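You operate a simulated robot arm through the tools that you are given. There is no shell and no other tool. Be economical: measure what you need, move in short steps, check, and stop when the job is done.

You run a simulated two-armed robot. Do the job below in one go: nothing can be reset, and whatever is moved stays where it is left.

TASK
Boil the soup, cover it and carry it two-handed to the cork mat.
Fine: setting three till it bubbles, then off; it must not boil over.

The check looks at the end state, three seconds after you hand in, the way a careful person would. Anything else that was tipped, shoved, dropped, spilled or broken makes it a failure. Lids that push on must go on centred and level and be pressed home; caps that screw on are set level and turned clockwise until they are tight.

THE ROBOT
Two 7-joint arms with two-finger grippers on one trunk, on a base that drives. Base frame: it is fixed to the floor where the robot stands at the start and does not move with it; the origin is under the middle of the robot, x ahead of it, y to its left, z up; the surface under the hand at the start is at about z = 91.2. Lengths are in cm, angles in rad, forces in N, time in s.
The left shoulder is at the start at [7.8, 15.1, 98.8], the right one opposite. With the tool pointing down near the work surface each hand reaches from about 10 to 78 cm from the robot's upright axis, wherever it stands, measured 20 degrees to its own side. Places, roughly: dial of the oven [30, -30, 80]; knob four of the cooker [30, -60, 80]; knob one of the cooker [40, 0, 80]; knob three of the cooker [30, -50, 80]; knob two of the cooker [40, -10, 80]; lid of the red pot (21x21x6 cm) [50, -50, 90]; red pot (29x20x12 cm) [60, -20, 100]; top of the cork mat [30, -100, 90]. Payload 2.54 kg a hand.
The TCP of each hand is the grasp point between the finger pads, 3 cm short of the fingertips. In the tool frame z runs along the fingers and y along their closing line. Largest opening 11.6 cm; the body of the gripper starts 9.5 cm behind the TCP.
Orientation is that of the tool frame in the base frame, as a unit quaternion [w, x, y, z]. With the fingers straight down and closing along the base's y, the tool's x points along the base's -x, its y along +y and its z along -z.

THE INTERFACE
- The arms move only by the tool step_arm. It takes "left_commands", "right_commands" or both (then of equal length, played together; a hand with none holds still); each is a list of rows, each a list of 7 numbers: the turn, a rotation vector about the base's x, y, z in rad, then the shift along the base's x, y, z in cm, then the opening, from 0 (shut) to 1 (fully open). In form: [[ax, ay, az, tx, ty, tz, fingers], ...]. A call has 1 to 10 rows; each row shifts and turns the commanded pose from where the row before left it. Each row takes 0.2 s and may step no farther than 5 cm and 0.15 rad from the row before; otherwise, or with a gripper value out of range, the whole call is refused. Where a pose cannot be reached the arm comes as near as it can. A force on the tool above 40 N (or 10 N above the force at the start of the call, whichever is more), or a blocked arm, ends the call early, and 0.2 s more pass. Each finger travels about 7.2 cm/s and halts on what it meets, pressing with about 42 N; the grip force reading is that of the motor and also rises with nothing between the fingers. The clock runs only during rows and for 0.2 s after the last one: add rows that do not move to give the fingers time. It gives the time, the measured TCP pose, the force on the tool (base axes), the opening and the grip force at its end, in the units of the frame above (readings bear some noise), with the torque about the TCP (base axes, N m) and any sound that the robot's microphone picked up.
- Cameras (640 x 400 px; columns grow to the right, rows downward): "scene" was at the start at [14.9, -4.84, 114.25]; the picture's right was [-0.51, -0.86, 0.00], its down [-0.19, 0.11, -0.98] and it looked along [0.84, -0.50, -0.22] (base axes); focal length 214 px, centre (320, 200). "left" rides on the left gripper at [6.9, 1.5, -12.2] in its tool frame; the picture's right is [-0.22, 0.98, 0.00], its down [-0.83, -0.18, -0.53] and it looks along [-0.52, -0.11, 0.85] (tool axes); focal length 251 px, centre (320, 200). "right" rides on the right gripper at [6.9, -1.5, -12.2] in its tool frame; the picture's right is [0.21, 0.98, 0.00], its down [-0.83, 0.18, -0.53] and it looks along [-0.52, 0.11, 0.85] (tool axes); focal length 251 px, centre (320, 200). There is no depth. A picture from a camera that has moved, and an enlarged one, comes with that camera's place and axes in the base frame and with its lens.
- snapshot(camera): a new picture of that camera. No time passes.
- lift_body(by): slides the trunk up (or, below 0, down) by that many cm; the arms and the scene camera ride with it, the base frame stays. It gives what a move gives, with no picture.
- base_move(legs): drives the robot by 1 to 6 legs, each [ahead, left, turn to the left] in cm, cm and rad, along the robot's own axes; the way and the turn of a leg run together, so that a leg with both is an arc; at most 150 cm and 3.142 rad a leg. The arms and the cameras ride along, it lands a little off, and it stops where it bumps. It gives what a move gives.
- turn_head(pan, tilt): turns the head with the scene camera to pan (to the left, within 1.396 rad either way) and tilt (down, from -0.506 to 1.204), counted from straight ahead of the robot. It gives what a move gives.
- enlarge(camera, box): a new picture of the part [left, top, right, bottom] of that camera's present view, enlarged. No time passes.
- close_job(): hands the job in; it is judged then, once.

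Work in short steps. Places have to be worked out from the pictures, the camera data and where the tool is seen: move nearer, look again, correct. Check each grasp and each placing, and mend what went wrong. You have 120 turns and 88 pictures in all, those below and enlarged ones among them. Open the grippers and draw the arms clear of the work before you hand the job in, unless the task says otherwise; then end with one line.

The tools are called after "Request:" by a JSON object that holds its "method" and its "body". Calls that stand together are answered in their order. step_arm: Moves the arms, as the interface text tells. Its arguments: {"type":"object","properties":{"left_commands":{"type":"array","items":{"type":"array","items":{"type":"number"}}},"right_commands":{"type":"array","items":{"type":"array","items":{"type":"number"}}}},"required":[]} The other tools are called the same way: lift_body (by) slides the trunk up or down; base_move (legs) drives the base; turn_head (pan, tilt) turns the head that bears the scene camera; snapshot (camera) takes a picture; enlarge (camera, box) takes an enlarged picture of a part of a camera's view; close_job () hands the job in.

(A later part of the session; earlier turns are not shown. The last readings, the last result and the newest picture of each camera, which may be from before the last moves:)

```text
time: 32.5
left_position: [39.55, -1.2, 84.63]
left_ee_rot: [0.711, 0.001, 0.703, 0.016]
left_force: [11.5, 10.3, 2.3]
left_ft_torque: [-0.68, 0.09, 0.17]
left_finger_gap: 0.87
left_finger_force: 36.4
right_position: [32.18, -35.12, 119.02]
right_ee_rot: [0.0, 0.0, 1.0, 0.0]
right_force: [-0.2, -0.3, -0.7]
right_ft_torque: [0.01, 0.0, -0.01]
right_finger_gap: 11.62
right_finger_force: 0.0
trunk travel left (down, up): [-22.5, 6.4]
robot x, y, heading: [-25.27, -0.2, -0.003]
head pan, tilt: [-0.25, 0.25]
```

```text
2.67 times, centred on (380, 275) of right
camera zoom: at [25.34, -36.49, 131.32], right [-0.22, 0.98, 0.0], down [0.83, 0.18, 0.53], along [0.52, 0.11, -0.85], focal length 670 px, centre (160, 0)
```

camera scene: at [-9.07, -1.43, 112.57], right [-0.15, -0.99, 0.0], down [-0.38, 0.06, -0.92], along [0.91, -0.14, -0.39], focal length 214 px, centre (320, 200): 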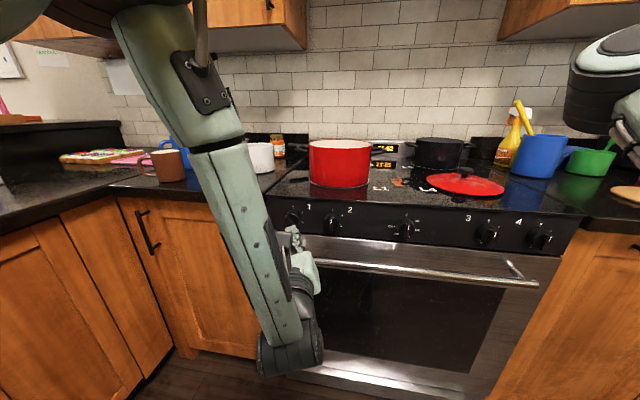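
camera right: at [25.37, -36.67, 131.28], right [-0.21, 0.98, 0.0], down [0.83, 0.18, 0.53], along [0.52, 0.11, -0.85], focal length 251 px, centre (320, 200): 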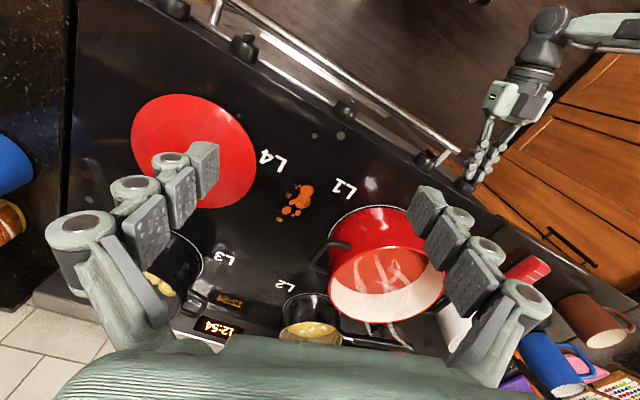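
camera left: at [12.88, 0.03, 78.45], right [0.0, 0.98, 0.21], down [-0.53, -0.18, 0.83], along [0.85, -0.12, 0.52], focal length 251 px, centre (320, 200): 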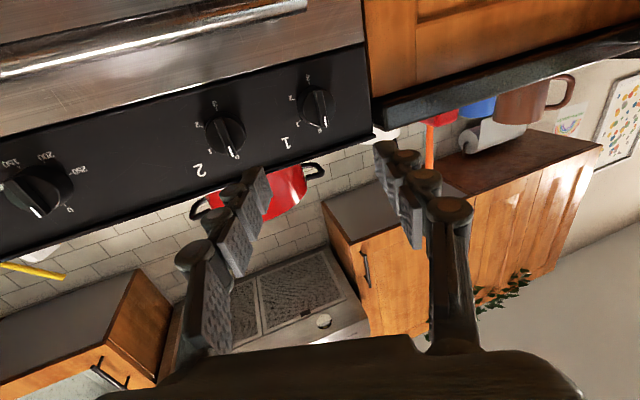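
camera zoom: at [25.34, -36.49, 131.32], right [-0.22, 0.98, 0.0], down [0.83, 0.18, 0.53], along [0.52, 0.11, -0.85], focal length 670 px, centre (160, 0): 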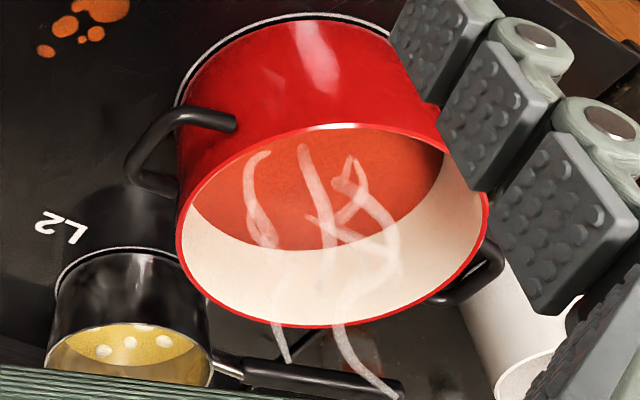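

Not yet bubbling; I keep waiting with the knob held.

Request:
{"method": "step_arm", "body": {"left_commands": [[0, 0, 0, 0, 0, 0, 0], [0, 0, 0, 0, 0, 0, 0], [0, 0, 0, 0, 0, 0, 0], [0, 0, 0, 0, 0, 0, 0], [0, 0, 0, 0, 0, 0, 0], [0, 0, 0, 0, 0, 0, 0], [0, 0, 0, 0, 0, 0, 0], [0, 0, 0, 0, 0, 0, 0], [0, 0, 0, 0, 0, 0, 0], [0, 0, 0, 0, 0, 0, 0]]}}

Request:
{"method": "step_arm", "body": {"left_commands": [[0, 0, 0, 0, 0, 0, 0], [0, 0, 0, 0, 0, 0, 0], [0, 0, 0, 0, 0, 0, 0], [0, 0, 0, 0, 0, 0, 0], [0, 0, 0, 0, 0, 0, 0]]}}

Request:
{"method": "enlarge", "body": {"camera": "right", "box": [300, 200, 460, 350]}}

```text
time: 34.7
left_position: [39.63, -1.12, 84.49]
left_ee_rot: [0.711, 0.001, 0.703, 0.016]
left_force: [10.8, 9.3, 2.1]
left_ft_torque: [-0.67, 0.03, 0.25]
left_finger_gap: 0.85
left_finger_force: 36.3
right_position: [32.28, -35.04, 118.97]
right_ee_rot: [0.0, -0.002, 1.0, -0.001]
right_force: [0.3, 0.0, -1.0]
right_ft_torque: [0.05, 0.0, -0.02]
right_finger_gap: 11.6
right_finger_force: 0.0
trunk travel left (down, up): [-22.5, 6.4]
robot x, y, heading: [-25.44, -0.08, -0.002]
head pan, tilt: [-0.25, 0.25]
```

```text
time: 35.9
left_position: [39.65, -1.16, 84.5]
left_ee_rot: [0.711, 0.001, 0.703, 0.015]
left_force: [9.5, 9.1, 1.8]
left_ft_torque: [-0.66, 0.14, 0.15]
left_finger_gap: 0.83
left_finger_force: 35.4
right_position: [32.24, -35.0, 119.1]
right_ee_rot: [0.0, -0.001, 1.0, -0.001]
right_force: [-0.9, 0.3, -0.2]
right_ft_torque: [0.02, 0.01, 0.0]
right_finger_gap: 11.58
right_finger_force: 0.0
trunk travel left (down, up): [-22.5, 6.4]
robot x, y, heading: [-25.18, -0.22, 0.002]
head pan, tilt: [-0.25, 0.25]
```

```text
2.67 times, centred on (380, 275) of right
camera zoom: at [25.33, -36.49, 131.32], right [-0.22, 0.98, 0.0], down [0.83, 0.18, 0.53], along [0.52, 0.11, -0.85], focal length 670 px, centre (160, 0)
```

zoom: 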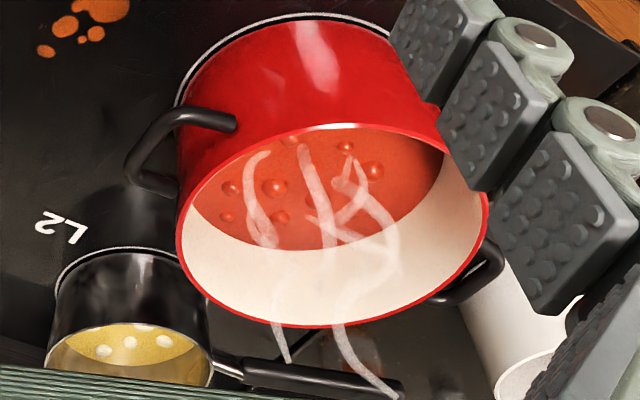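

It bubbles. I turn the knob back counter-clockwise at once.

Request:
{"method": "step_arm", "body": {"left_commands": [[-0.15, 0, 0, 0, 0, 0, 0], [-0.15, 0, 0, 0, 0, 0, 0], [-0.15, 0, 0, 0, 0, 0, 0], [-0.15, 0, 0, 0, 0, 0, 0], [-0.15, 0, 0, 0, 0, 0, 0], [-0.15, 0, 0, 0, 0, 0, 0], [-0.15, 0, 0, 0, 0, 0, 0], [-0.15, 0, 0, 0, 0, 0, 0], [-0.15, 0, 0, 0, 0, 0, 0], [-0.15, 0, 0, 0, 0, 0, 0]]}}

```text
time: 38.1
left_position: [39.4, -1.32, 84.78]
left_ee_rot: [0.52, -0.483, 0.525, -0.469]
left_force: [-19.6, 2.4, 1.0]
left_ft_torque: [0.04, 0.03, -0.57]
left_finger_gap: 0.87
left_finger_force: 36.6
right_position: [32.06, -34.99, 119.09]
right_ee_rot: [0.001, -0.001, 1.0, -0.001]
right_force: [-0.5, 0.6, -0.7]
right_ft_torque: [0.01, 0.0, 0.02]
right_finger_gap: 11.6
right_finger_force: 0.0
trunk travel left (down, up): [-22.5, 6.4]
robot x, y, heading: [-25.19, -0.23, 0.002]
head pan, tilt: [-0.25, 0.25]
```

Works; carry on in smaller pieces, watching for the reach limit.

Request:
{"method": "step_arm", "body": {"left_commands": [[-0.15, 0, 0, -0.1, 0, 0, 0], [-0.15, 0, 0, 0, 0, 0, 0], [-0.15, 0, 0, 0, 0, 0, 0], [-0.15, 0, 0, 0, 0, 0, 0]]}}

Request:
{"method": "enlarge", "body": {"camera": "right", "box": [300, 200, 460, 350]}}

```text
time: 39.1
left_position: [39.62, -1.31, 84.85]
left_ee_rot: [-0.356, 0.616, -0.361, 0.603]
left_force: [1.4, -4.7, 11.5]
left_ft_torque: [0.2, 0.21, 0.65]
left_finger_gap: 0.89
left_finger_force: 36.6
right_position: [32.0, -35.21, 119.1]
right_ee_rot: [0.001, -0.001, 1.0, 0.0]
right_force: [1.0, 0.4, 0.0]
right_ft_torque: [0.01, -0.03, 0.0]
right_finger_gap: 11.6
right_finger_force: 0.0
trunk travel left (down, up): [-22.5, 6.4]
robot x, y, heading: [-24.74, 0.17, -0.002]
head pan, tilt: [-0.25, 0.25]
```

```text
2.67 times, centred on (380, 275) of right
camera zoom: at [25.16, -36.65, 131.37], right [-0.22, 0.98, 0.0], down [0.82, 0.18, 0.54], along [0.52, 0.11, -0.84], focal length 670 px, centre (160, 0)
```

zoom: 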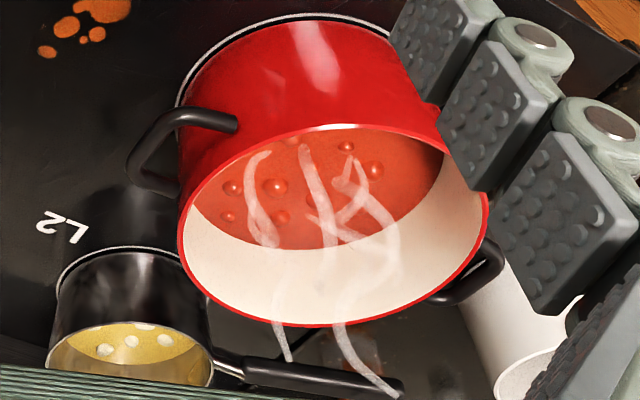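

Angle now about -2.08 rad, soup level stable. I continue toward off.

Request:
{"method": "step_arm", "body": {"left_commands": [[-0.15, 0, 0, 0, 0, 0.05, 0], [-0.15, 0, 0, 0, 0, 0, 0], [-0.15, 0, 0, 0, 0, 0, 0], [-0.1, 0, 0, 0, 0, 0, 0]]}}

```text
time: 40.1
left_position: [39.45, -1.09, 84.78]
left_ee_rot: [-0.177, 0.689, -0.184, 0.679]
left_force: [10.0, 4.5, 18.2]
left_ft_torque: [0.23, 0.13, 0.48]
left_finger_gap: 0.91
left_finger_force: 37.1
right_position: [32.08, -35.03, 119.26]
right_ee_rot: [0.001, -0.001, 1.0, 0.0]
right_force: [-0.2, 0.3, 0.4]
right_ft_torque: [0.02, -0.02, -0.02]
right_finger_gap: 11.62
right_finger_force: 0.2
trunk travel left (down, up): [-22.5, 6.4]
robot x, y, heading: [-25.14, 0.46, 0.001]
head pan, tilt: [-0.25, 0.25]
```

Request:
{"method": "step_arm", "body": {"left_commands": [[-0.12, 0, 0, 0, 0, 0.05, 0], [-0.12, 0, 0, 0, 0, 0, 0], [-0.12, 0, 0, 0, 0, 0, 0]]}}

Request:
{"method": "enlarge", "body": {"camera": "left", "box": [200, 20, 440, 200]}}

```text
time: 40.9
left_position: [39.42, -1.2, 84.76]
left_ee_rot: [-0.049, 0.71, -0.059, 0.7]
left_force: [12.3, 9.3, 13.2]
left_ft_torque: [0.25, 0.39, 0.4]
left_finger_gap: 0.85
left_finger_force: 35.9
right_position: [32.18, -34.99, 119.26]
right_ee_rot: [0.0, -0.001, 1.0, -0.001]
right_force: [-0.2, 0.8, 0.6]
right_ft_torque: [-0.02, -0.02, 0.01]
right_finger_gap: 11.62
right_finger_force: 0.1
trunk travel left (down, up): [-22.5, 6.4]
robot x, y, heading: [-24.97, 0.4, 0.001]
head pan, tilt: [-0.25, 0.25]
```

```text
2.22 times, centred on (320, 110) of left
camera zoom: at [27.21, -3.51, 91.53], right [-0.02, -0.93, -0.36], down [-0.54, 0.31, -0.78], along [0.84, 0.18, -0.51], focal length 559 px, centre (320, 400)
```

zoom: 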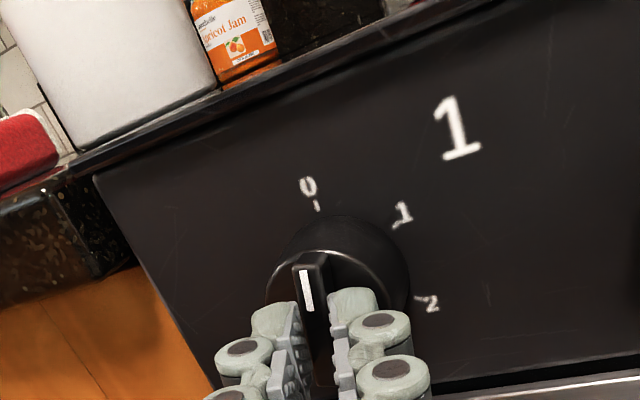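

Nearly at 0; I finish the last 0.15 rad, wait briefly, then open and withdraw straight back.

Request:
{"method": "step_arm", "body": {"left_commands": [[-0.08, 0, 0, 0, 0, 0, 0], [-0.08, 0, 0, 0, 0, 0, 0], [0, 0, 0, 0, 0, 0, 0]]}}

Request:
{"method": "step_arm", "body": {"left_commands": [[0, 0, 0, 0, 0, 0, 0.15], [0, 0, 0, 0, 0, 0, 0.3], [0, 0, 0, 0, 0, 0, 0.3], [0, 0, 0, -3, 0, 0, 0.3], [0, 0, 0, -4, 0, 0, 0.3], [0, 0, 0, -4, 0, 0, 0.3], [0, 0, 0, 0, 0, 0, 0.3]]}}

Request:
{"method": "enlarge", "body": {"camera": "left", "box": [160, 20, 480, 220]}}

Request:
{"method": "enlarge", "body": {"camera": "right", "box": [300, 200, 460, 350]}}

```text
time: 41.7
left_position: [39.15, -1.76, 84.25]
left_ee_rot: [0.013, 0.714, -0.011, 0.699]
left_force: [0.6, -1.0, 0.4]
left_ft_torque: [-0.03, 0.0, -0.02]
left_finger_gap: 0.0
left_finger_force: 27.8
right_position: [32.14, -35.28, 119.09]
right_ee_rot: [0.001, -0.001, 1.0, 0.0]
right_force: [-0.3, -0.2, -0.2]
right_ft_torque: [0.09, -0.03, -0.01]
right_finger_gap: 11.59
right_finger_force: 0.0
trunk travel left (down, up): [-22.5, 6.4]
robot x, y, heading: [-25.16, -0.44, 0.003]
head pan, tilt: [-0.25, 0.25]
```

```text
time: 43.3
left_position: [28.29, -1.4, 84.63]
left_ee_rot: [0.009, 0.711, -0.007, 0.703]
left_force: [0.2, 0.8, 0.7]
left_ft_torque: [0.01, -0.01, 0.01]
left_finger_gap: 3.51
left_finger_force: 0.1
right_position: [32.24, -35.08, 118.97]
right_ee_rot: [0.001, -0.001, 1.0, -0.001]
right_force: [0.2, 0.1, -0.9]
right_ft_torque: [0.01, -0.04, -0.06]
right_finger_gap: 11.6
right_finger_force: 0.0
trunk travel left (down, up): [-22.5, 6.4]
robot x, y, heading: [-25.21, 0.05, -0.003]
head pan, tilt: [-0.25, 0.25]
```

```text
2.00 times, centred on (320, 120) of left
camera zoom: at [16.13, -2.58, 91.74], right [-0.02, -0.98, -0.21], down [-0.54, 0.19, -0.82], along [0.84, 0.1, -0.53], focal length 503 px, centre (320, 360)
```

zoom: 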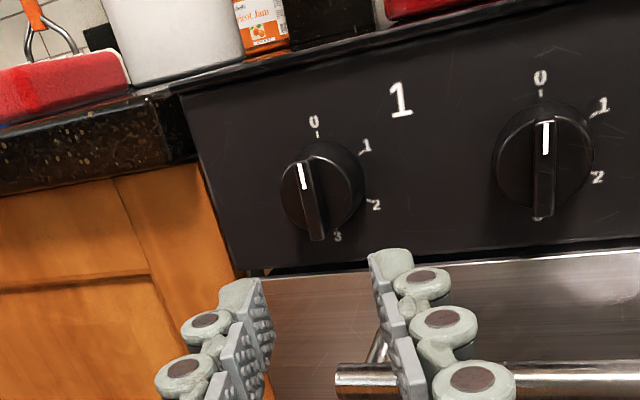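

```text
2.67 times, centred on (380, 275) of right
camera zoom: at [25.26, -36.59, 131.32], right [-0.22, 0.98, 0.0], down [0.82, 0.18, 0.53], along [0.52, 0.11, -0.84], focal length 670 px, centre (160, 0)
```

zoom: 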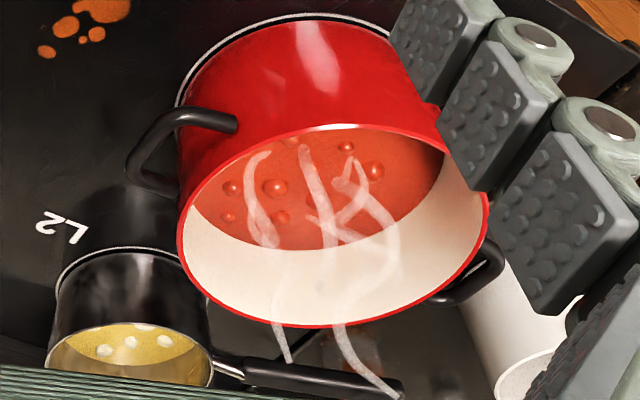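

The fingers slipped at the very end, but the pointer looks on 0. I check with the scene camera against knob 2.

Request:
{"method": "turn_head", "body": {"pan": -0.15, "tilt": 0.4}}

Request:
{"method": "enlarge", "body": {"camera": "scene", "box": [280, 200, 360, 250]}}

```text
time: 44.0
left_position: [28.34, -1.27, 84.42]
left_ee_rot: [0.01, 0.711, -0.008, 0.703]
left_force: [-1.0, 0.8, 0.0]
left_ft_torque: [-0.03, -0.03, -0.01]
left_finger_gap: 3.5
left_finger_force: 0.0
right_position: [32.17, -35.08, 119.09]
right_ee_rot: [0.001, -0.002, 1.0, -0.001]
right_force: [-0.4, 0.3, -0.2]
right_ft_torque: [0.01, 0.01, -0.01]
right_finger_gap: 11.57
right_finger_force: 0.1
trunk travel left (down, up): [-22.5, 6.4]
robot x, y, heading: [-25.23, 0.3, 0.001]
head pan, tilt: [-0.15, 0.4]
```

```text
8.00 times, centred on (320, 225) of scene
camera zoom: at [-9.05, -1.44, 112.57], right [-0.15, -0.99, 0.0], down [-0.38, 0.06, -0.92], along [0.91, -0.14, -0.39], focal length 1716 px, centre (320, 0)
```

zoom: 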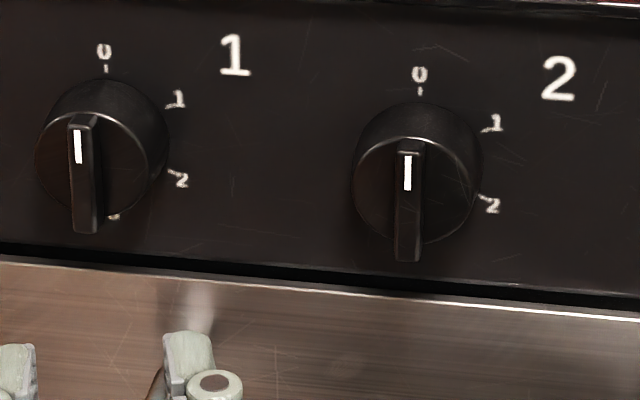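

Knob 1 is exactly as at the start: off. Soup stays in the pot. Now I unwind the left wrist before driving closer.

Request:
{"method": "step_arm", "body": {"left_commands": [[0.15, 0, 0, -1, 0, 0, 0.3], [0.15, 0, 0, -1, 0, 0, 0.3], [0.15, 0, 0, -1, 0, 0, 0.3], [0.15, 0, 0, 0, 0, 0, 0.3], [0.15, 0, 0, 0, 0, 0, 0.3], [0.15, 0, 0, 0, 0, 0, 0.3], [0.15, 0, 0, 0, 0, 0, 0.3], [0.15, 0, 0, 0, 0, 0, 0.3], [0.15, 0, 0, 0, 0, 0, 0.3], [0.15, 0, 0, 0, 0, 0, 0.3]]}}

Request:
{"method": "step_arm", "body": {"left_commands": [[0.15, 0, 0, 0, 0, 0, 0.3], [0.15, 0, 0, 0, 0, 0, 0.3], [0.15, 0, 0, 0, 0, 0, 0.3], [0.15, 0, 0, 0, 0, 0, 0.3], [0.15, 0, 0, 0, 0, 0, 0.3], [0.15, 0, 0, 0, 0, 0, 0.3], [0.15, 0, 0, 0, 0, 0, 0.3], [0.15, 0, 0, 0, 0, 0, 0.3], [0.15, 0, 0, 0, 0, 0, 0.3], [0.15, 0, 0, 0, 0, 0, 0.3]]}}

Request:
{"method": "step_arm", "body": {"left_commands": [[0.14, 0, 0, -2, 0, 3, 0.3], [0, 0.15, 0, -1, 0.5, 4, 0.3], [0, 0.15, 0, -1, 0.5, 4, 0.3], [0, 0.15, 0, -1, 0.5, 4, 0.3], [0, 0.15, 0, -1, 0.5, 4, 0.3], [0, 0.15, 0, 0, 0.5, 4, 0.3], [0, 0.15, 0, 0, 0.5, 4, 0.3], [0, 0.15, 0, 0, 0.5, 4, 0.3], [0, 0.15, 0, 0, 0.5, 3, 0.3], [0, 0.15, 0, 0, 0.5, 2, 0.3]]}}

```text
time: 46.2
left_position: [25.49, -1.14, 84.59]
left_ee_rot: [-0.479, 0.525, -0.484, 0.51]
left_force: [-0.2, -0.1, 0.4]
left_ft_torque: [0.0, -0.07, 0.04]
left_finger_gap: 3.48
left_finger_force: 0.0
right_position: [32.14, -35.03, 119.03]
right_ee_rot: [0.001, -0.001, 1.0, 0.0]
right_force: [0.6, 0.5, -1.0]
right_ft_torque: [0.01, 0.01, 0.0]
right_finger_gap: 11.59
right_finger_force: 0.0
trunk travel left (down, up): [-22.5, 6.4]
robot x, y, heading: [-25.01, -0.11, -0.0]
head pan, tilt: [-0.15, 0.4]
```

```text
time: 48.4
left_position: [25.4, -1.29, 84.69]
left_ee_rot: [0.709, -0.059, 0.701, -0.043]
left_force: [1.0, -0.2, -0.2]
left_ft_torque: [-0.02, 0.01, 0.0]
left_finger_gap: 3.49
left_finger_force: 0.1
right_position: [32.16, -35.09, 118.95]
right_ee_rot: [0.001, 0.0, 1.0, 0.0]
right_force: [-1.3, 1.1, -0.5]
right_ft_torque: [0.01, -0.02, -0.04]
right_finger_gap: 11.58
right_finger_force: 0.0
trunk travel left (down, up): [-22.5, 6.4]
robot x, y, heading: [-24.99, -0.38, 0.002]
head pan, tilt: [-0.15, 0.4]
```

```text
time: 50.6
left_position: [19.36, 3.3, 120.69]
left_ee_rot: [0.115, -0.003, 0.993, 0.01]
left_force: [0.2, 0.7, 0.0]
left_ft_torque: [0.05, 0.03, -0.05]
left_finger_gap: 3.47
left_finger_force: 0.0
right_position: [32.1, -35.11, 119.18]
right_ee_rot: [0.001, -0.001, 1.0, -0.001]
right_force: [-0.1, 0.3, 0.6]
right_ft_torque: [0.01, -0.01, 0.0]
right_finger_gap: 11.61
right_finger_force: 0.0
trunk travel left (down, up): [-22.5, 6.4]
robot x, y, heading: [-24.89, 0.24, 0.003]
head pan, tilt: [-0.15, 0.4]
```

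Finish levelling the left hand, then drive forward and right.

Request:
{"method": "step_arm", "body": {"left_commands": [[0, 0.12, 0, 0, 0, 0, 0.3], [0, 0.11, 0, 0, 0, 0, 0.3]]}}

Request:
{"method": "base_move", "body": {"legs": [[22, -13, 0]]}}

Request:
{"method": "turn_head", "body": {"pan": -0.35, "tilt": 0.55}}

Request:
{"method": "snapshot", "body": {"camera": "right"}}

Request:
{"method": "snapshot", "body": {"camera": "scene"}}

```text
time: 51.2
left_position: [19.25, 3.17, 120.8]
left_ee_rot: [0.002, -0.003, 1.0, 0.01]
left_force: [0.3, 0.8, 0.3]
left_ft_torque: [0.0, -0.01, 0.01]
left_finger_gap: 3.48
left_finger_force: 0.0
right_position: [32.11, -35.04, 119.08]
right_ee_rot: [0.001, 0.0, 1.0, -0.001]
right_force: [-0.3, -0.5, 0.9]
right_ft_torque: [-0.01, -0.01, 0.01]
right_finger_gap: 11.61
right_finger_force: 0.0
trunk travel left (down, up): [-22.5, 6.4]
robot x, y, heading: [-25.35, 0.04, -0.002]
head pan, tilt: [-0.15, 0.4]
```

```text
time: 53.1
left_position: [41.26, -9.73, 120.68]
left_ee_rot: [0.002, -0.003, 1.0, 0.011]
left_force: [-0.2, -0.4, 0.3]
left_ft_torque: [0.01, 0.03, 0.01]
left_finger_gap: 3.43
left_finger_force: 0.1
right_position: [54.16, -48.09, 118.9]
right_ee_rot: [0.0, -0.001, 1.0, -0.001]
right_force: [-0.3, 0.4, 0.2]
right_ft_torque: [0.0, 0.02, 0.02]
right_finger_gap: 11.6
right_finger_force: 0.1
trunk travel left (down, up): [-22.5, 6.4]
robot x, y, heading: [-3.2, -13.12, -0.001]
head pan, tilt: [-0.15, 0.4]
```

```text
time: 53.9
left_position: [41.27, -9.79, 120.64]
left_ee_rot: [0.002, -0.003, 1.0, 0.01]
left_force: [0.2, 0.2, -0.8]
left_ft_torque: [0.06, 0.0, 0.01]
left_finger_gap: 3.47
left_finger_force: 0.1
right_position: [54.13, -48.13, 119.1]
right_ee_rot: [0.001, -0.001, 1.0, -0.001]
right_force: [-1.0, -0.4, 0.2]
right_ft_torque: [-0.01, -0.03, 0.04]
right_finger_gap: 11.6
right_finger_force: 0.1
trunk travel left (down, up): [-22.5, 6.4]
robot x, y, heading: [-3.37, -13.21, 0.004]
head pan, tilt: [-0.351, 0.55]
```

```text
46 pictures are left
camera right: at [47.18, -49.58, 131.33], right [-0.22, 0.98, 0.0], down [0.82, 0.18, 0.54], along [0.52, 0.11, -0.84], focal length 251 px, centre (320, 200)
```

right: 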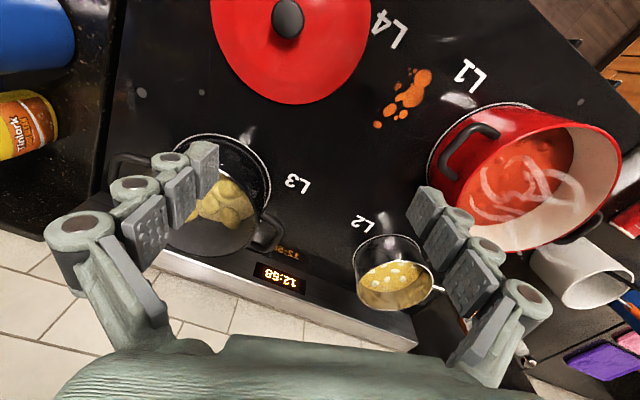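

```text
45 pictures are left
camera scene: at [12.13, -16.17, 111.19], right [-0.34, -0.94, 0.0], down [-0.49, 0.18, -0.85], along [0.8, -0.29, -0.52], focal length 214 px, centre (320, 200)
```

scene: 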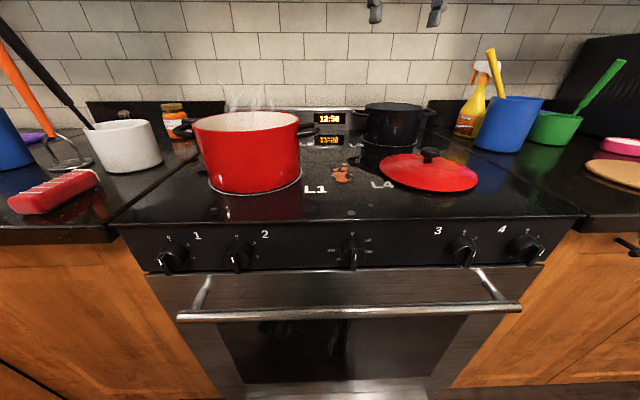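

Lid knob ≈ [46, -54, 95.5]. I move the right hand above it and look again.

Request:
{"method": "step_arm", "body": {"right_commands": [[0, 0, 0, -3, -2, -3, 0.7], [0, 0, 0, -3, -2, -3, 0.7], [0, 0, 0, -2.1, -1.8, -3, 0.7], [0, 0, 0, 0, 0, -3, 0.7], [0, 0, 0, 0, 0, 0, 0.7]]}}

Request:
{"method": "snapshot", "body": {"camera": "right"}}

Request:
{"method": "enlarge", "body": {"camera": "scene", "box": [350, 70, 510, 200]}}

```text
time: 55.0
left_position: [41.28, -9.71, 120.68]
left_ee_rot: [0.002, -0.004, 1.0, 0.011]
left_force: [-0.8, 0.4, 0.1]
left_ft_torque: [0.02, 0.03, 0.0]
left_finger_gap: 3.46
left_finger_force: 0.1
right_position: [45.91, -53.84, 107.05]
right_ee_rot: [0.002, -0.002, 1.0, -0.001]
right_force: [0.0, -0.2, 0.3]
right_ft_torque: [-0.01, 0.0, -0.03]
right_finger_gap: 8.16
right_finger_force: 0.0
trunk travel left (down, up): [-22.5, 6.4]
robot x, y, heading: [-3.26, -12.86, 0.003]
head pan, tilt: [-0.351, 0.55]
```

```text
44 pictures are left
camera right: at [39.1, -55.35, 119.31], right [-0.22, 0.98, 0.0], down [0.82, 0.19, 0.54], along [0.52, 0.11, -0.84], focal length 251 px, centre (320, 200)
```

right: 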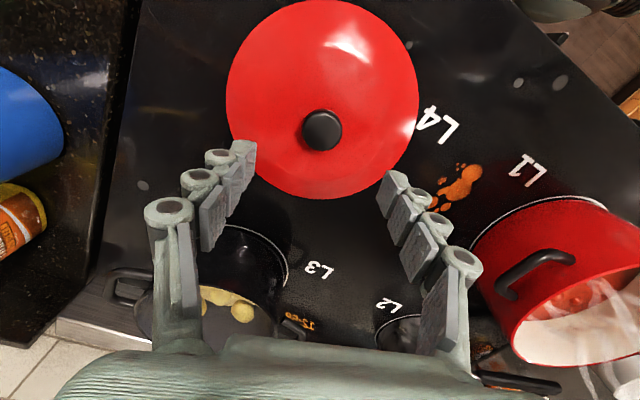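

```text
3.08 times, centred on (430, 135) of scene
camera zoom: at [12.11, -16.17, 111.2], right [-0.34, -0.94, 0.0], down [-0.49, 0.18, -0.85], along [0.8, -0.29, -0.52], focal length 660 px, centre (-18, 400)
```

zoom: 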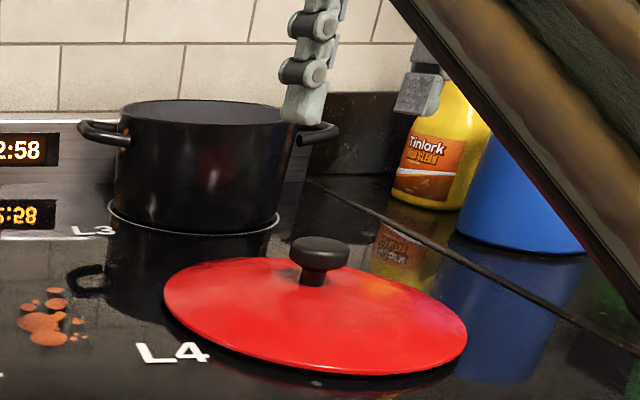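

Hand is centred over the lid knob. I descend and close.

Request:
{"method": "step_arm", "body": {"right_commands": [[0, 0, 0, 0, 0, -4, 0.7], [0, 0, 0, 0, 0, -3, 0.7], [0, 0, 0, 0, 0, -1.8, 0.7], [0, 0, 0, 0, 0, -0.7, 0.5], [0, 0, 0, 0, 0, 0, 0.2], [0, 0, 0, 0, 0, 0, 0], [0, 0, 0, 0, 0, 0, 0], [0, 0, 0, 0, 0, 0, 0]]}}

Request:
{"method": "enlarge", "body": {"camera": "right", "box": [160, 0, 480, 240]}}

Request:
{"method": "enlarge", "body": {"camera": "scene", "box": [350, 70, 510, 200]}}

```text
time: 56.9
left_position: [41.35, -9.71, 120.62]
left_ee_rot: [0.002, -0.004, 1.0, 0.011]
left_force: [0.3, 0.3, -0.6]
left_ft_torque: [-0.01, -0.04, 0.0]
left_finger_gap: 3.48
left_finger_force: 0.0
right_position: [46.07, -53.77, 97.53]
right_ee_rot: [0.0, -0.002, 1.0, -0.002]
right_force: [0.6, 1.3, 0.2]
right_ft_torque: [0.0, -0.09, -0.12]
right_finger_gap: 3.56
right_finger_force: 42.1
trunk travel left (down, up): [-22.5, 6.4]
robot x, y, heading: [-3.34, -12.92, 0.001]
head pan, tilt: [-0.351, 0.55]
```

```text
1.67 times, centred on (320, 120) of right
camera zoom: at [39.09, -55.37, 109.83], right [-0.22, 0.98, 0.0], down [0.82, 0.18, 0.54], along [0.52, 0.11, -0.84], focal length 419 px, centre (320, 333)
```

zoom: 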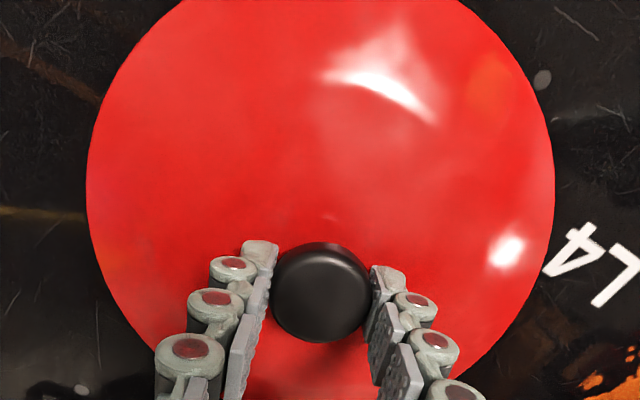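

```text
3.08 times, centred on (430, 135) of scene
camera zoom: at [12.12, -16.16, 111.19], right [-0.34, -0.94, 0.0], down [-0.49, 0.18, -0.85], along [0.8, -0.29, -0.52], focal length 660 px, centre (-18, 400)
```

zoom: 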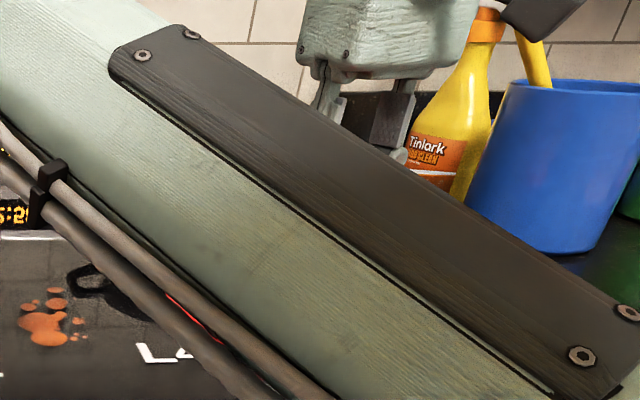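

Knob gripped (3.56 cm). Lift the lid.

Request:
{"method": "step_arm", "body": {"right_commands": [[0, 0, 0, 0, 0, 2, 0], [0, 0, 0, 0, 0, 4, 0], [0, 0, 0, 0, 0, 4, 0], [0, 0, 0, 0, 0, 4, 0], [0, 0, 0, 0, 0, 4, 0]]}}

Request:
{"method": "snapshot", "body": {"camera": "right"}}

Request:
{"method": "snapshot", "body": {"camera": "left"}}

```text
time: 58.0
left_position: [41.21, -9.72, 120.67]
left_ee_rot: [0.001, -0.004, 1.0, 0.01]
left_force: [-0.6, 0.1, 0.5]
left_ft_torque: [-0.02, -0.02, 0.0]
left_finger_gap: 3.49
left_finger_force: 0.1
right_position: [45.91, -53.93, 115.64]
right_ee_rot: [0.001, 0.0, 1.0, -0.001]
right_force: [-0.4, 0.3, -2.6]
right_ft_torque: [-0.02, -0.01, 0.02]
right_finger_gap: 3.57
right_finger_force: 42.1
trunk travel left (down, up): [-22.5, 6.4]
robot x, y, heading: [-3.17, -13.02, 0.003]
head pan, tilt: [-0.351, 0.55]
```

```text
40 pictures are left
camera right: at [39.04, -55.44, 127.9], right [-0.22, 0.98, 0.0], down [0.82, 0.18, 0.54], along [0.52, 0.11, -0.84], focal length 251 px, centre (320, 200)
```

right: 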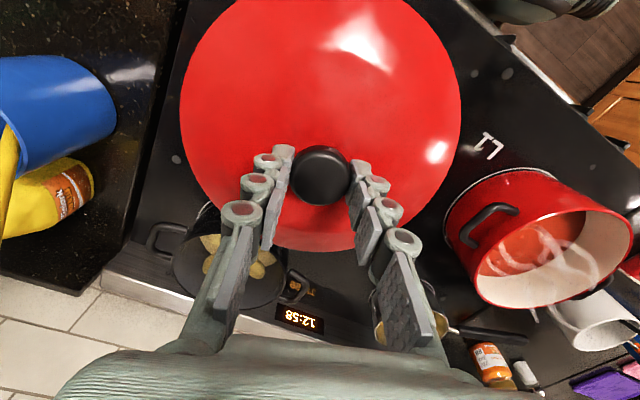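

```text
39 pictures are left
camera left: at [34.17, -8.59, 132.98], right [0.21, 0.98, 0.02], down [0.82, -0.19, 0.53], along [0.53, -0.09, -0.85], focal length 251 px, centre (320, 200)
```

left: 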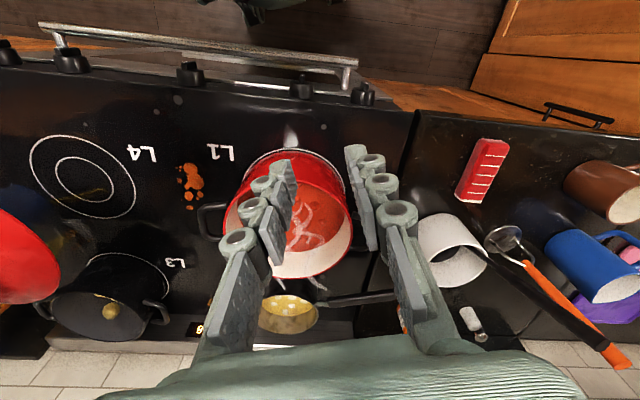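

Lid lifted level. I open the left hand wide and move it a bit forward to measure the pot rim accurately.

Request:
{"method": "step_arm", "body": {"left_commands": [[0, 0, 0, 4, -1, 0, 1], [0, 0, 0, 4, -2, 0, 1], [0, 0, 0, 3, -2, 0, 1], [0, 0, 0, 0, 0, 0, 1], [0, 0, 0, 0, 0, 0, 1]]}}

Request:
{"method": "snapshot", "body": {"camera": "left"}}

```text
time: 59.2
left_position: [50.96, -14.13, 118.97]
left_ee_rot: [0.004, -0.004, 1.0, 0.009]
left_force: [0.5, 0.1, 0.5]
left_ft_torque: [-0.03, -0.03, 0.0]
left_finger_gap: 11.6
left_finger_force: 0.0
left hand out of reach, approached as far as the arm can: row 3
right_position: [46.1, -54.06, 115.52]
right_ee_rot: [0.001, -0.002, 1.0, -0.001]
right_force: [-0.4, 0.5, -4.2]
right_ft_torque: [0.02, 0.01, 0.02]
right_finger_gap: 3.54
right_finger_force: 42.2
trunk travel left (down, up): [-22.5, 6.4]
robot x, y, heading: [-3.04, -12.85, 0.001]
head pan, tilt: [-0.351, 0.55]
```

```text
38 pictures are left
camera left: at [43.98, -12.99, 131.19], right [0.21, 0.98, 0.02], down [0.82, -0.19, 0.54], along [0.53, -0.1, -0.84], focal length 251 px, centre (320, 200)
```

left: 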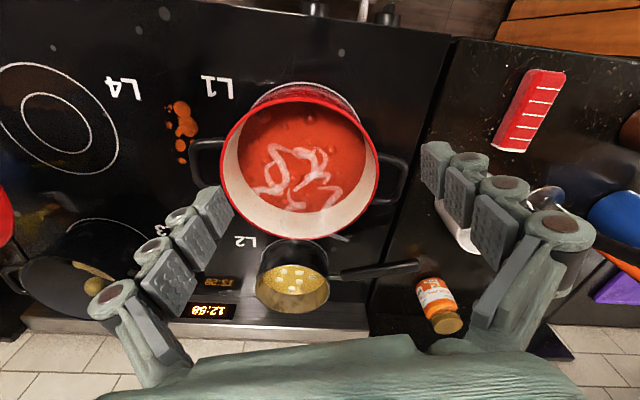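

Pot centre comes out at (58.0, -17.9), handles at (53.5,-31) and (62.4,-4.5), i.e. rotated ~18.6°. I pull the left hand back and move the base 4 cm closer for reach.

Request:
{"method": "step_arm", "body": {"left_commands": [[0, 0, 0, -4, 2, 0, 1], [0, 0, 0, -4, 3, 0, 1], [0, 0, 0, -4, 3, 0, 1], [0, 0, 0, -4, 3, 0, 1], [0, 0, 0, -4, 3, 0, 1]]}}

Request:
{"method": "base_move", "body": {"legs": [[4, 0, 0]]}}

```text
time: 60.5
left_position: [30.91, -0.05, 118.72]
left_ee_rot: [0.003, -0.004, 1.0, 0.011]
left_force: [0.4, 0.5, 1.1]
left_ft_torque: [-0.01, -0.05, -0.01]
left_finger_gap: 11.61
left_finger_force: 0.1
right_position: [45.87, -53.81, 115.64]
right_ee_rot: [0.001, -0.002, 1.0, 0.0]
right_force: [-0.6, 0.0, -2.5]
right_ft_torque: [0.0, 0.0, 0.01]
right_finger_gap: 3.57
right_finger_force: 42.2
trunk travel left (down, up): [-22.5, 6.4]
robot x, y, heading: [-3.38, -13.26, 0.005]
head pan, tilt: [-0.351, 0.55]
```

```text
time: 61.4
left_position: [33.53, -0.21, 118.63]
left_ee_rot: [0.001, 0.0, 1.0, 0.01]
left_force: [-0.2, -0.1, 1.0]
left_ft_torque: [0.0, -0.06, 0.0]
left_finger_gap: 11.59
left_finger_force: 0.0
right_position: [48.26, -54.02, 115.36]
right_ee_rot: [0.0, 0.003, 1.0, 0.0]
right_force: [0.0, 0.3, -2.1]
right_ft_torque: [-0.01, -0.07, 0.02]
right_finger_gap: 3.55
right_finger_force: 42.5
trunk travel left (down, up): [-22.5, 6.4]
robot x, y, heading: [-1.0, -12.98, -0.006]
head pan, tilt: [-0.351, 0.55]
stopped in leg 1: the robot was blocked; the commanded pose is now the measured one
```

Bumped lightly at the cooker front; I back off 1 cm, then carry the lid over the pot.

Request:
{"method": "base_move", "body": {"legs": [[-1, 0, 0]]}}

Request:
{"method": "step_arm", "body": {"right_commands": [[0, 0, 0, 1.1, 4, 0, 0], [0, 0, 0, 1.1, 4, 0, 0], [0, 0, 0, 1.1, 4, 0, 0], [0, 0, 0, 1.1, 4, 0, 0], [0, 0, 0, 1.1, 4, -0.5, 0], [0, 0, 0, 1.1, 4, -0.5, 0], [0, 0, 0, 1.1, 4, -0.5, 0], [0, 0, 0, 1.2, 4, -0.5, 0], [0, 0, 0, 1.2, 4, -0.5, 0]]}}

Request:
{"method": "snapshot", "body": {"camera": "right"}}

Request:
{"method": "snapshot", "body": {"camera": "scene"}}

```text
time: 62.1
left_position: [32.78, -0.15, 118.63]
left_ee_rot: [-0.001, 0.001, 1.0, 0.012]
left_force: [-0.4, -1.0, 0.5]
left_ft_torque: [0.0, -0.05, -0.01]
left_finger_gap: 11.63
left_finger_force: 0.0
right_position: [47.27, -54.05, 115.28]
right_ee_rot: [-0.001, 0.002, 1.0, 0.0]
right_force: [0.0, 0.2, -2.7]
right_ft_torque: [0.0, -0.05, -0.01]
right_finger_gap: 3.53
right_finger_force: 42.0
trunk travel left (down, up): [-22.5, 6.4]
robot x, y, heading: [-1.57, -12.72, -0.008]
head pan, tilt: [-0.351, 0.55]
```

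```text
time: 64.2
left_position: [32.78, -0.05, 118.65]
left_ee_rot: [0.0, -0.001, 1.0, 0.011]
left_force: [0.1, -0.5, -0.4]
left_ft_torque: [-0.02, -0.02, 0.01]
left_finger_gap: 11.59
left_finger_force: 0.0
right_position: [57.21, -24.32, 114.01]
right_ee_rot: [0.001, 0.0, 1.0, 0.0]
right_force: [-0.7, 0.3, -3.5]
right_ft_torque: [-0.04, 0.02, 0.0]
right_finger_gap: 3.56
right_finger_force: 41.9
right hand out of reach, approached as far as the arm can: row 7, 8, 9
trunk travel left (down, up): [-22.5, 6.4]
robot x, y, heading: [-1.51, -13.08, -0.006]
head pan, tilt: [-0.351, 0.55]
```

```text
37 pictures are left
camera right: at [50.31, -25.87, 126.22], right [-0.21, 0.98, 0.0], down [0.83, 0.18, 0.53], along [0.52, 0.11, -0.85], focal length 251 px, centre (320, 200)
```

right: 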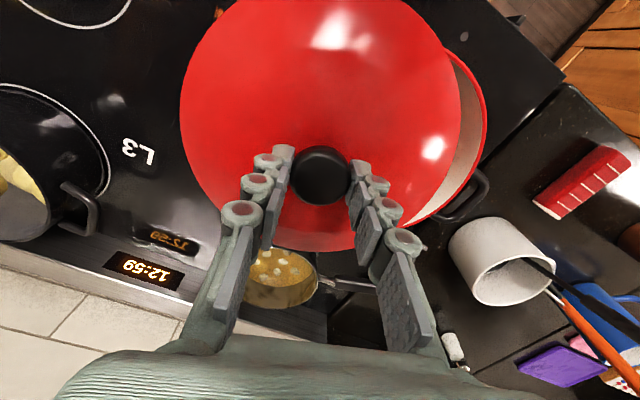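

```text
36 pictures are left
camera scene: at [13.66, -15.98, 111.19], right [-0.35, -0.94, 0.0], down [-0.49, 0.18, -0.85], along [0.8, -0.3, -0.52], focal length 214 px, centre (320, 200)
```

scene: 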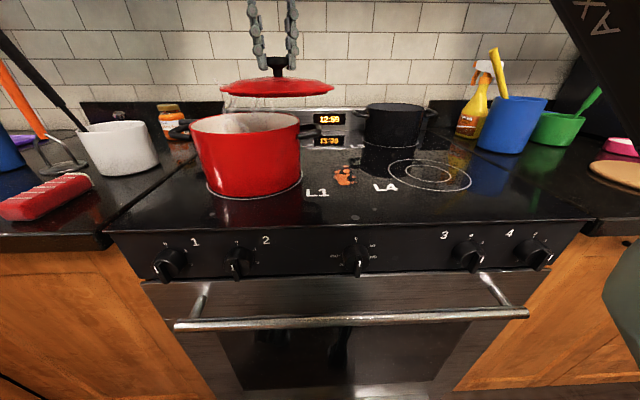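

The lid hand is at its reach limit; raising the trunk brings the shoulder nearer to wrist height. I lift 6.3 cm.

Request:
{"method": "lift_body", "body": {"by": 6.3}}

Request:
{"method": "step_arm", "body": {"right_commands": [[0, 0, 0, 0, 0, -3, 0], [0, 0, 0, 0, 0, -3.3, 0], [0, 0, 0, 0.5, 3, -0.5, 0], [0, 0, 0, 0.7, 3.5, -0.5, 0], [0, 0, 0, 0, 0, 0, 0]]}}

```text
time: 65.2
left_position: [32.88, -0.14, 124.96]
left_ee_rot: [-0.001, 0.0, 1.0, 0.01]
left_force: [-0.9, -0.3, 0.1]
left_ft_torque: [-0.02, 0.01, -0.02]
left_finger_gap: 11.61
left_finger_force: 0.1
right_position: [57.27, -24.49, 120.05]
right_ee_rot: [-0.001, 0.0, 1.0, 0.0]
right_force: [0.2, 0.0, -2.7]
right_ft_torque: [0.02, 0.02, -0.01]
right_finger_gap: 3.55
right_finger_force: 41.7
trunk travel left (down, up): [-28.8, 0.1]
robot x, y, heading: [-1.27, -12.78, -0.009]
head pan, tilt: [-0.351, 0.55]
```

```text
time: 66.4
left_position: [32.69, -0.14, 124.95]
left_ee_rot: [0.0, 0.0, 1.0, 0.011]
left_force: [0.3, 0.5, 0.4]
left_ft_torque: [-0.02, -0.01, -0.02]
left_finger_gap: 11.61
left_finger_force: 0.0
right_position: [60.47, -24.47, 115.14]
right_ee_rot: [0.0, -0.001, 1.0, 0.002]
right_force: [-0.3, 0.2, -3.2]
right_ft_torque: [-0.02, 0.0, 0.01]
right_finger_gap: 3.54
right_finger_force: 42.1
right hand out of reach, approached as far as the arm can: row 1, 2, 3, 4
trunk travel left (down, up): [-28.8, 0.1]
robot x, y, heading: [-1.62, -12.71, -0.006]
head pan, tilt: [-0.351, 0.55]
```

Crossing over to the left limits the right arm. I retract the lid a bit and shift the base left instead.

Request:
{"method": "step_arm", "body": {"right_commands": [[0, 0, 0, -4, -2, 0, 0], [0, 0, 0, -4, -2, 0, 0], [0, 0, 0, -2, -4, 0, 0], [0, 0, 0, 0, -4, 0, 0], [0, 0, 0, 0, 0, 0, 0]]}}

Request:
{"method": "base_move", "body": {"legs": [[0, 14, 0]]}}

```text
time: 67.6
left_position: [32.73, -0.2, 125.01]
left_ee_rot: [0.0, 0.0, 1.0, 0.011]
left_force: [0.0, 0.1, 0.1]
left_ft_torque: [-0.01, -0.01, 0.04]
left_finger_gap: 11.61
left_finger_force: 0.0
right_position: [52.81, -38.25, 116.68]
right_ee_rot: [0.0, 0.0, 1.0, 0.0]
right_force: [0.4, 0.4, -2.2]
right_ft_torque: [0.01, 0.01, 0.0]
right_finger_gap: 3.55
right_finger_force: 41.8
right hand out of reach, approached as far as the arm can: row 1, 2
trunk travel left (down, up): [-28.8, 0.1]
robot x, y, heading: [-1.48, -12.44, -0.008]
head pan, tilt: [-0.351, 0.55]
```

```text
time: 69.6
left_position: [32.81, 14.01, 124.95]
left_ee_rot: [0.0, -0.001, 1.0, 0.01]
left_force: [0.8, -0.1, -0.7]
left_ft_torque: [-0.01, 0.01, -0.02]
left_finger_gap: 11.6
left_finger_force: 0.0
right_position: [52.85, -24.15, 116.64]
right_ee_rot: [-0.001, -0.001, 1.0, 0.001]
right_force: [-1.1, 0.5, -2.6]
right_ft_torque: [-0.03, -0.02, 0.03]
right_finger_gap: 3.54
right_finger_force: 41.7
trunk travel left (down, up): [-28.8, 0.1]
robot x, y, heading: [-1.16, 1.31, -0.004]
head pan, tilt: [-0.351, 0.55]
```

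Now move to over the pot centre, TCP target (58.4, -17.8, 112.5).

Request:
{"method": "step_arm", "body": {"right_commands": [[0, 0, 0, 0, 0, -2, 0], [0, 0, 0, 1.8, 2.1, -1, 0], [0, 0, 0, 1.8, 2.1, -1, 0], [0, 0, 0, 1.95, 2.15, 0, 0], [0, 0, 0, 0, 0, 0, 0]]}}

Request:
{"method": "snapshot", "body": {"camera": "right"}}

Request:
{"method": "snapshot", "body": {"camera": "scene"}}

Request:
{"method": "snapshot", "body": {"camera": "left"}}

```text
time: 70.8
left_position: [32.79, 13.93, 124.93]
left_ee_rot: [0.0, -0.001, 1.0, 0.011]
left_force: [0.0, 0.3, 0.6]
left_ft_torque: [-0.03, 0.0, -0.03]
left_finger_gap: 11.6
left_finger_force: 0.1
right_position: [58.55, -17.66, 112.62]
right_ee_rot: [0.0, 0.0, 1.0, 0.0]
right_force: [0.5, -0.7, -3.8]
right_ft_torque: [-0.01, -0.01, 0.01]
right_finger_gap: 3.56
right_finger_force: 42.3
trunk travel left (down, up): [-28.8, 0.1]
robot x, y, heading: [-1.27, 1.07, -0.005]
head pan, tilt: [-0.351, 0.55]
```

```text
35 pictures are left
camera right: at [51.64, -19.24, 124.86], right [-0.21, 0.98, 0.0], down [0.83, 0.18, 0.53], along [0.52, 0.12, -0.85], focal length 251 px, centre (320, 200)
```

right: 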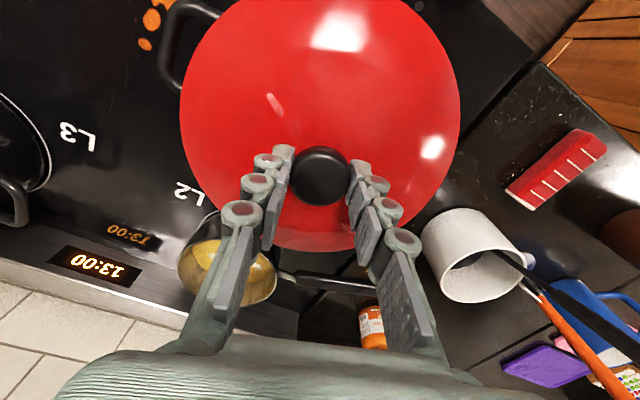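

```text
34 pictures are left
camera scene: at [13.73, -1.94, 117.49], right [-0.35, -0.94, 0.0], down [-0.49, 0.18, -0.85], along [0.8, -0.3, -0.52], focal length 214 px, centre (320, 200)
```

scene: 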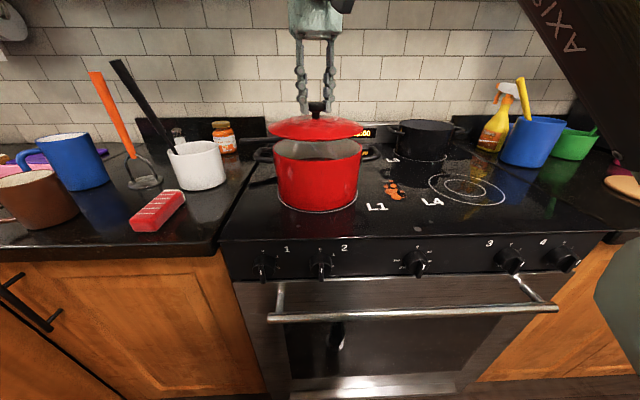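

```text
33 pictures are left
camera left: at [25.89, 15.12, 137.26], right [0.21, 0.98, 0.02], down [0.83, -0.19, 0.53], along [0.52, -0.1, -0.85], focal length 251 px, centre (320, 200)
```

left: 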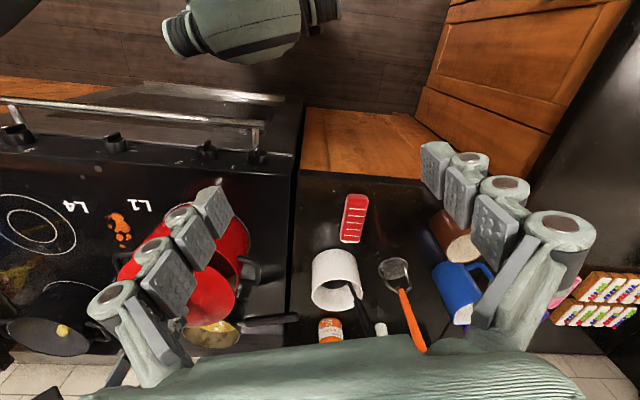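

Looks well aligned. I lower 2 cm and check the alignment close up.

Request:
{"method": "step_arm", "body": {"right_commands": [[0, 0, 0, -0.1, -0.1, -1, 0], [0, 0, 0, 0, 0, -0.8, 0], [0, 0, 0, 0, 0, 0, 0]]}}

Request:
{"method": "enlarge", "body": {"camera": "scene", "box": [240, 90, 400, 220]}}

```text
time: 71.6
left_position: [32.98, 14.03, 124.98]
left_ee_rot: [-0.001, -0.001, 1.0, 0.012]
left_force: [0.6, 0.3, 0.4]
left_ft_torque: [-0.02, 0.02, 0.01]
left_finger_gap: 11.61
left_finger_force: 0.1
right_position: [58.23, -17.85, 110.76]
right_ee_rot: [-0.001, 0.0, 1.0, 0.0]
right_force: [0.2, -1.0, -3.3]
right_ft_torque: [0.0, 0.0, -0.01]
right_finger_gap: 3.54
right_finger_force: 41.9
trunk travel left (down, up): [-28.8, 0.1]
robot x, y, heading: [-1.37, 1.37, -0.008]
head pan, tilt: [-0.351, 0.55]
```

```text
3.08 times, centred on (320, 155) of scene
camera zoom: at [13.76, -1.92, 117.49], right [-0.35, -0.94, 0.0], down [-0.49, 0.18, -0.85], along [0.8, -0.3, -0.52], focal length 660 px, centre (320, 338)
```

zoom: 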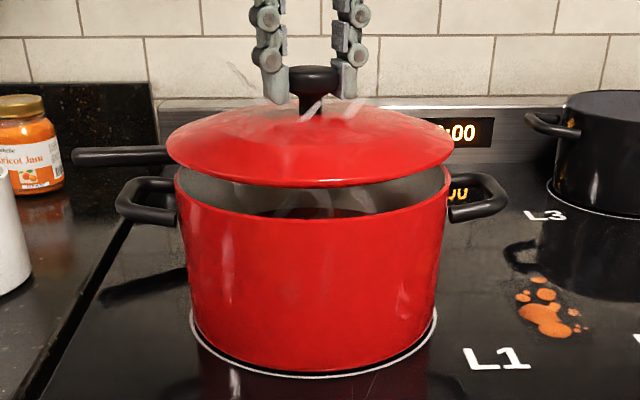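

Lid centred within a couple of mm over the rim by geometry. I lower slowly watching the force.

Request:
{"method": "step_arm", "body": {"right_commands": [[0, 0, 0, 0, 0, -0.6, 0], [0, 0, 0, 0, 0, -0.5, 0], [0, 0, 0, 0, 0, -0.4, 0], [0, 0, 0, 0, 0, 0, 0]]}}

Request:
{"method": "enlarge", "body": {"camera": "scene", "box": [240, 90, 400, 220]}}

```text
time: 72.6
left_position: [32.92, 14.07, 124.88]
left_ee_rot: [0.0, -0.001, 1.0, 0.012]
left_force: [-0.3, 0.1, -0.1]
left_ft_torque: [0.03, 0.01, -0.01]
left_finger_gap: 11.6
left_finger_force: 0.1
right_position: [58.41, -17.95, 109.24]
right_ee_rot: [0.0, 0.0, 1.0, 0.0]
right_force: [0.1, -0.2, -2.6]
right_ft_torque: [0.03, 0.01, -0.02]
right_finger_gap: 3.53
right_finger_force: 41.5
trunk travel left (down, up): [-28.8, 0.1]
robot x, y, heading: [-1.41, 1.36, -0.004]
head pan, tilt: [-0.351, 0.55]
```

```text
3.08 times, centred on (320, 155) of scene
camera zoom: at [13.76, -1.92, 117.48], right [-0.35, -0.94, 0.0], down [-0.49, 0.18, -0.85], along [0.8, -0.3, -0.52], focal length 660 px, centre (320, 338)
```

zoom: 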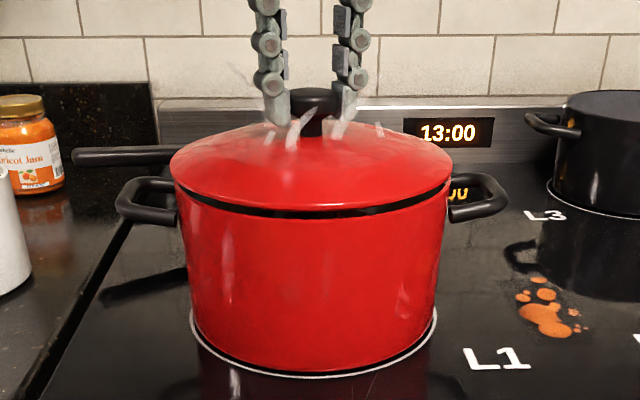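

Aligned nicely with ~0.7 cm to go. Continue down until it bears.

Request:
{"method": "step_arm", "body": {"right_commands": [[0, 0, 0, 0, 0, -0.4, 0], [0, 0, 0, 0, 0, -0.3, 0], [0, 0, 0, 0, 0, -0.2, 0], [0, 0, 0, 0, 0, 0, 0]]}}

Request:
{"method": "enlarge", "body": {"camera": "scene", "box": [240, 90, 400, 220]}}

```text
time: 73.6
left_position: [32.85, 14.0, 124.96]
left_ee_rot: [0.0, -0.001, 1.0, 0.01]
left_force: [0.0, -0.4, -1.0]
left_ft_torque: [0.0, 0.0, 0.0]
left_finger_gap: 11.57
left_finger_force: 0.1
right_position: [58.28, -17.92, 108.52]
right_ee_rot: [0.0, 0.001, 1.0, 0.001]
right_force: [0.1, -0.2, 3.0]
right_ft_torque: [-0.21, -0.5, -0.02]
right_finger_gap: 3.53
right_finger_force: 41.6
trunk travel left (down, up): [-28.8, 0.1]
robot x, y, heading: [-1.51, 1.31, -0.008]
head pan, tilt: [-0.351, 0.55]
```

```text
3.08 times, centred on (320, 155) of scene
camera zoom: at [13.71, -1.91, 117.5], right [-0.35, -0.94, 0.0], down [-0.49, 0.18, -0.85], along [0.8, -0.3, -0.52], focal length 660 px, centre (320, 338)
```

zoom: 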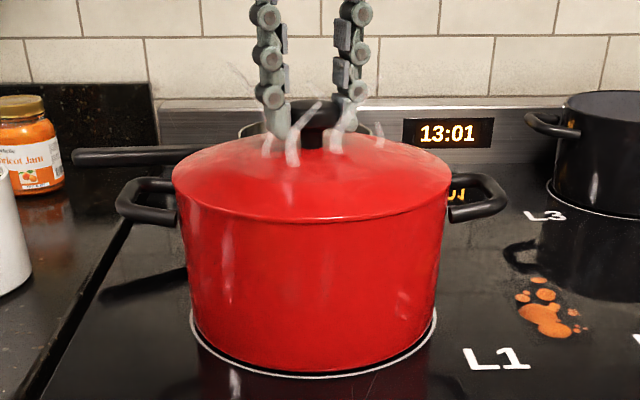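

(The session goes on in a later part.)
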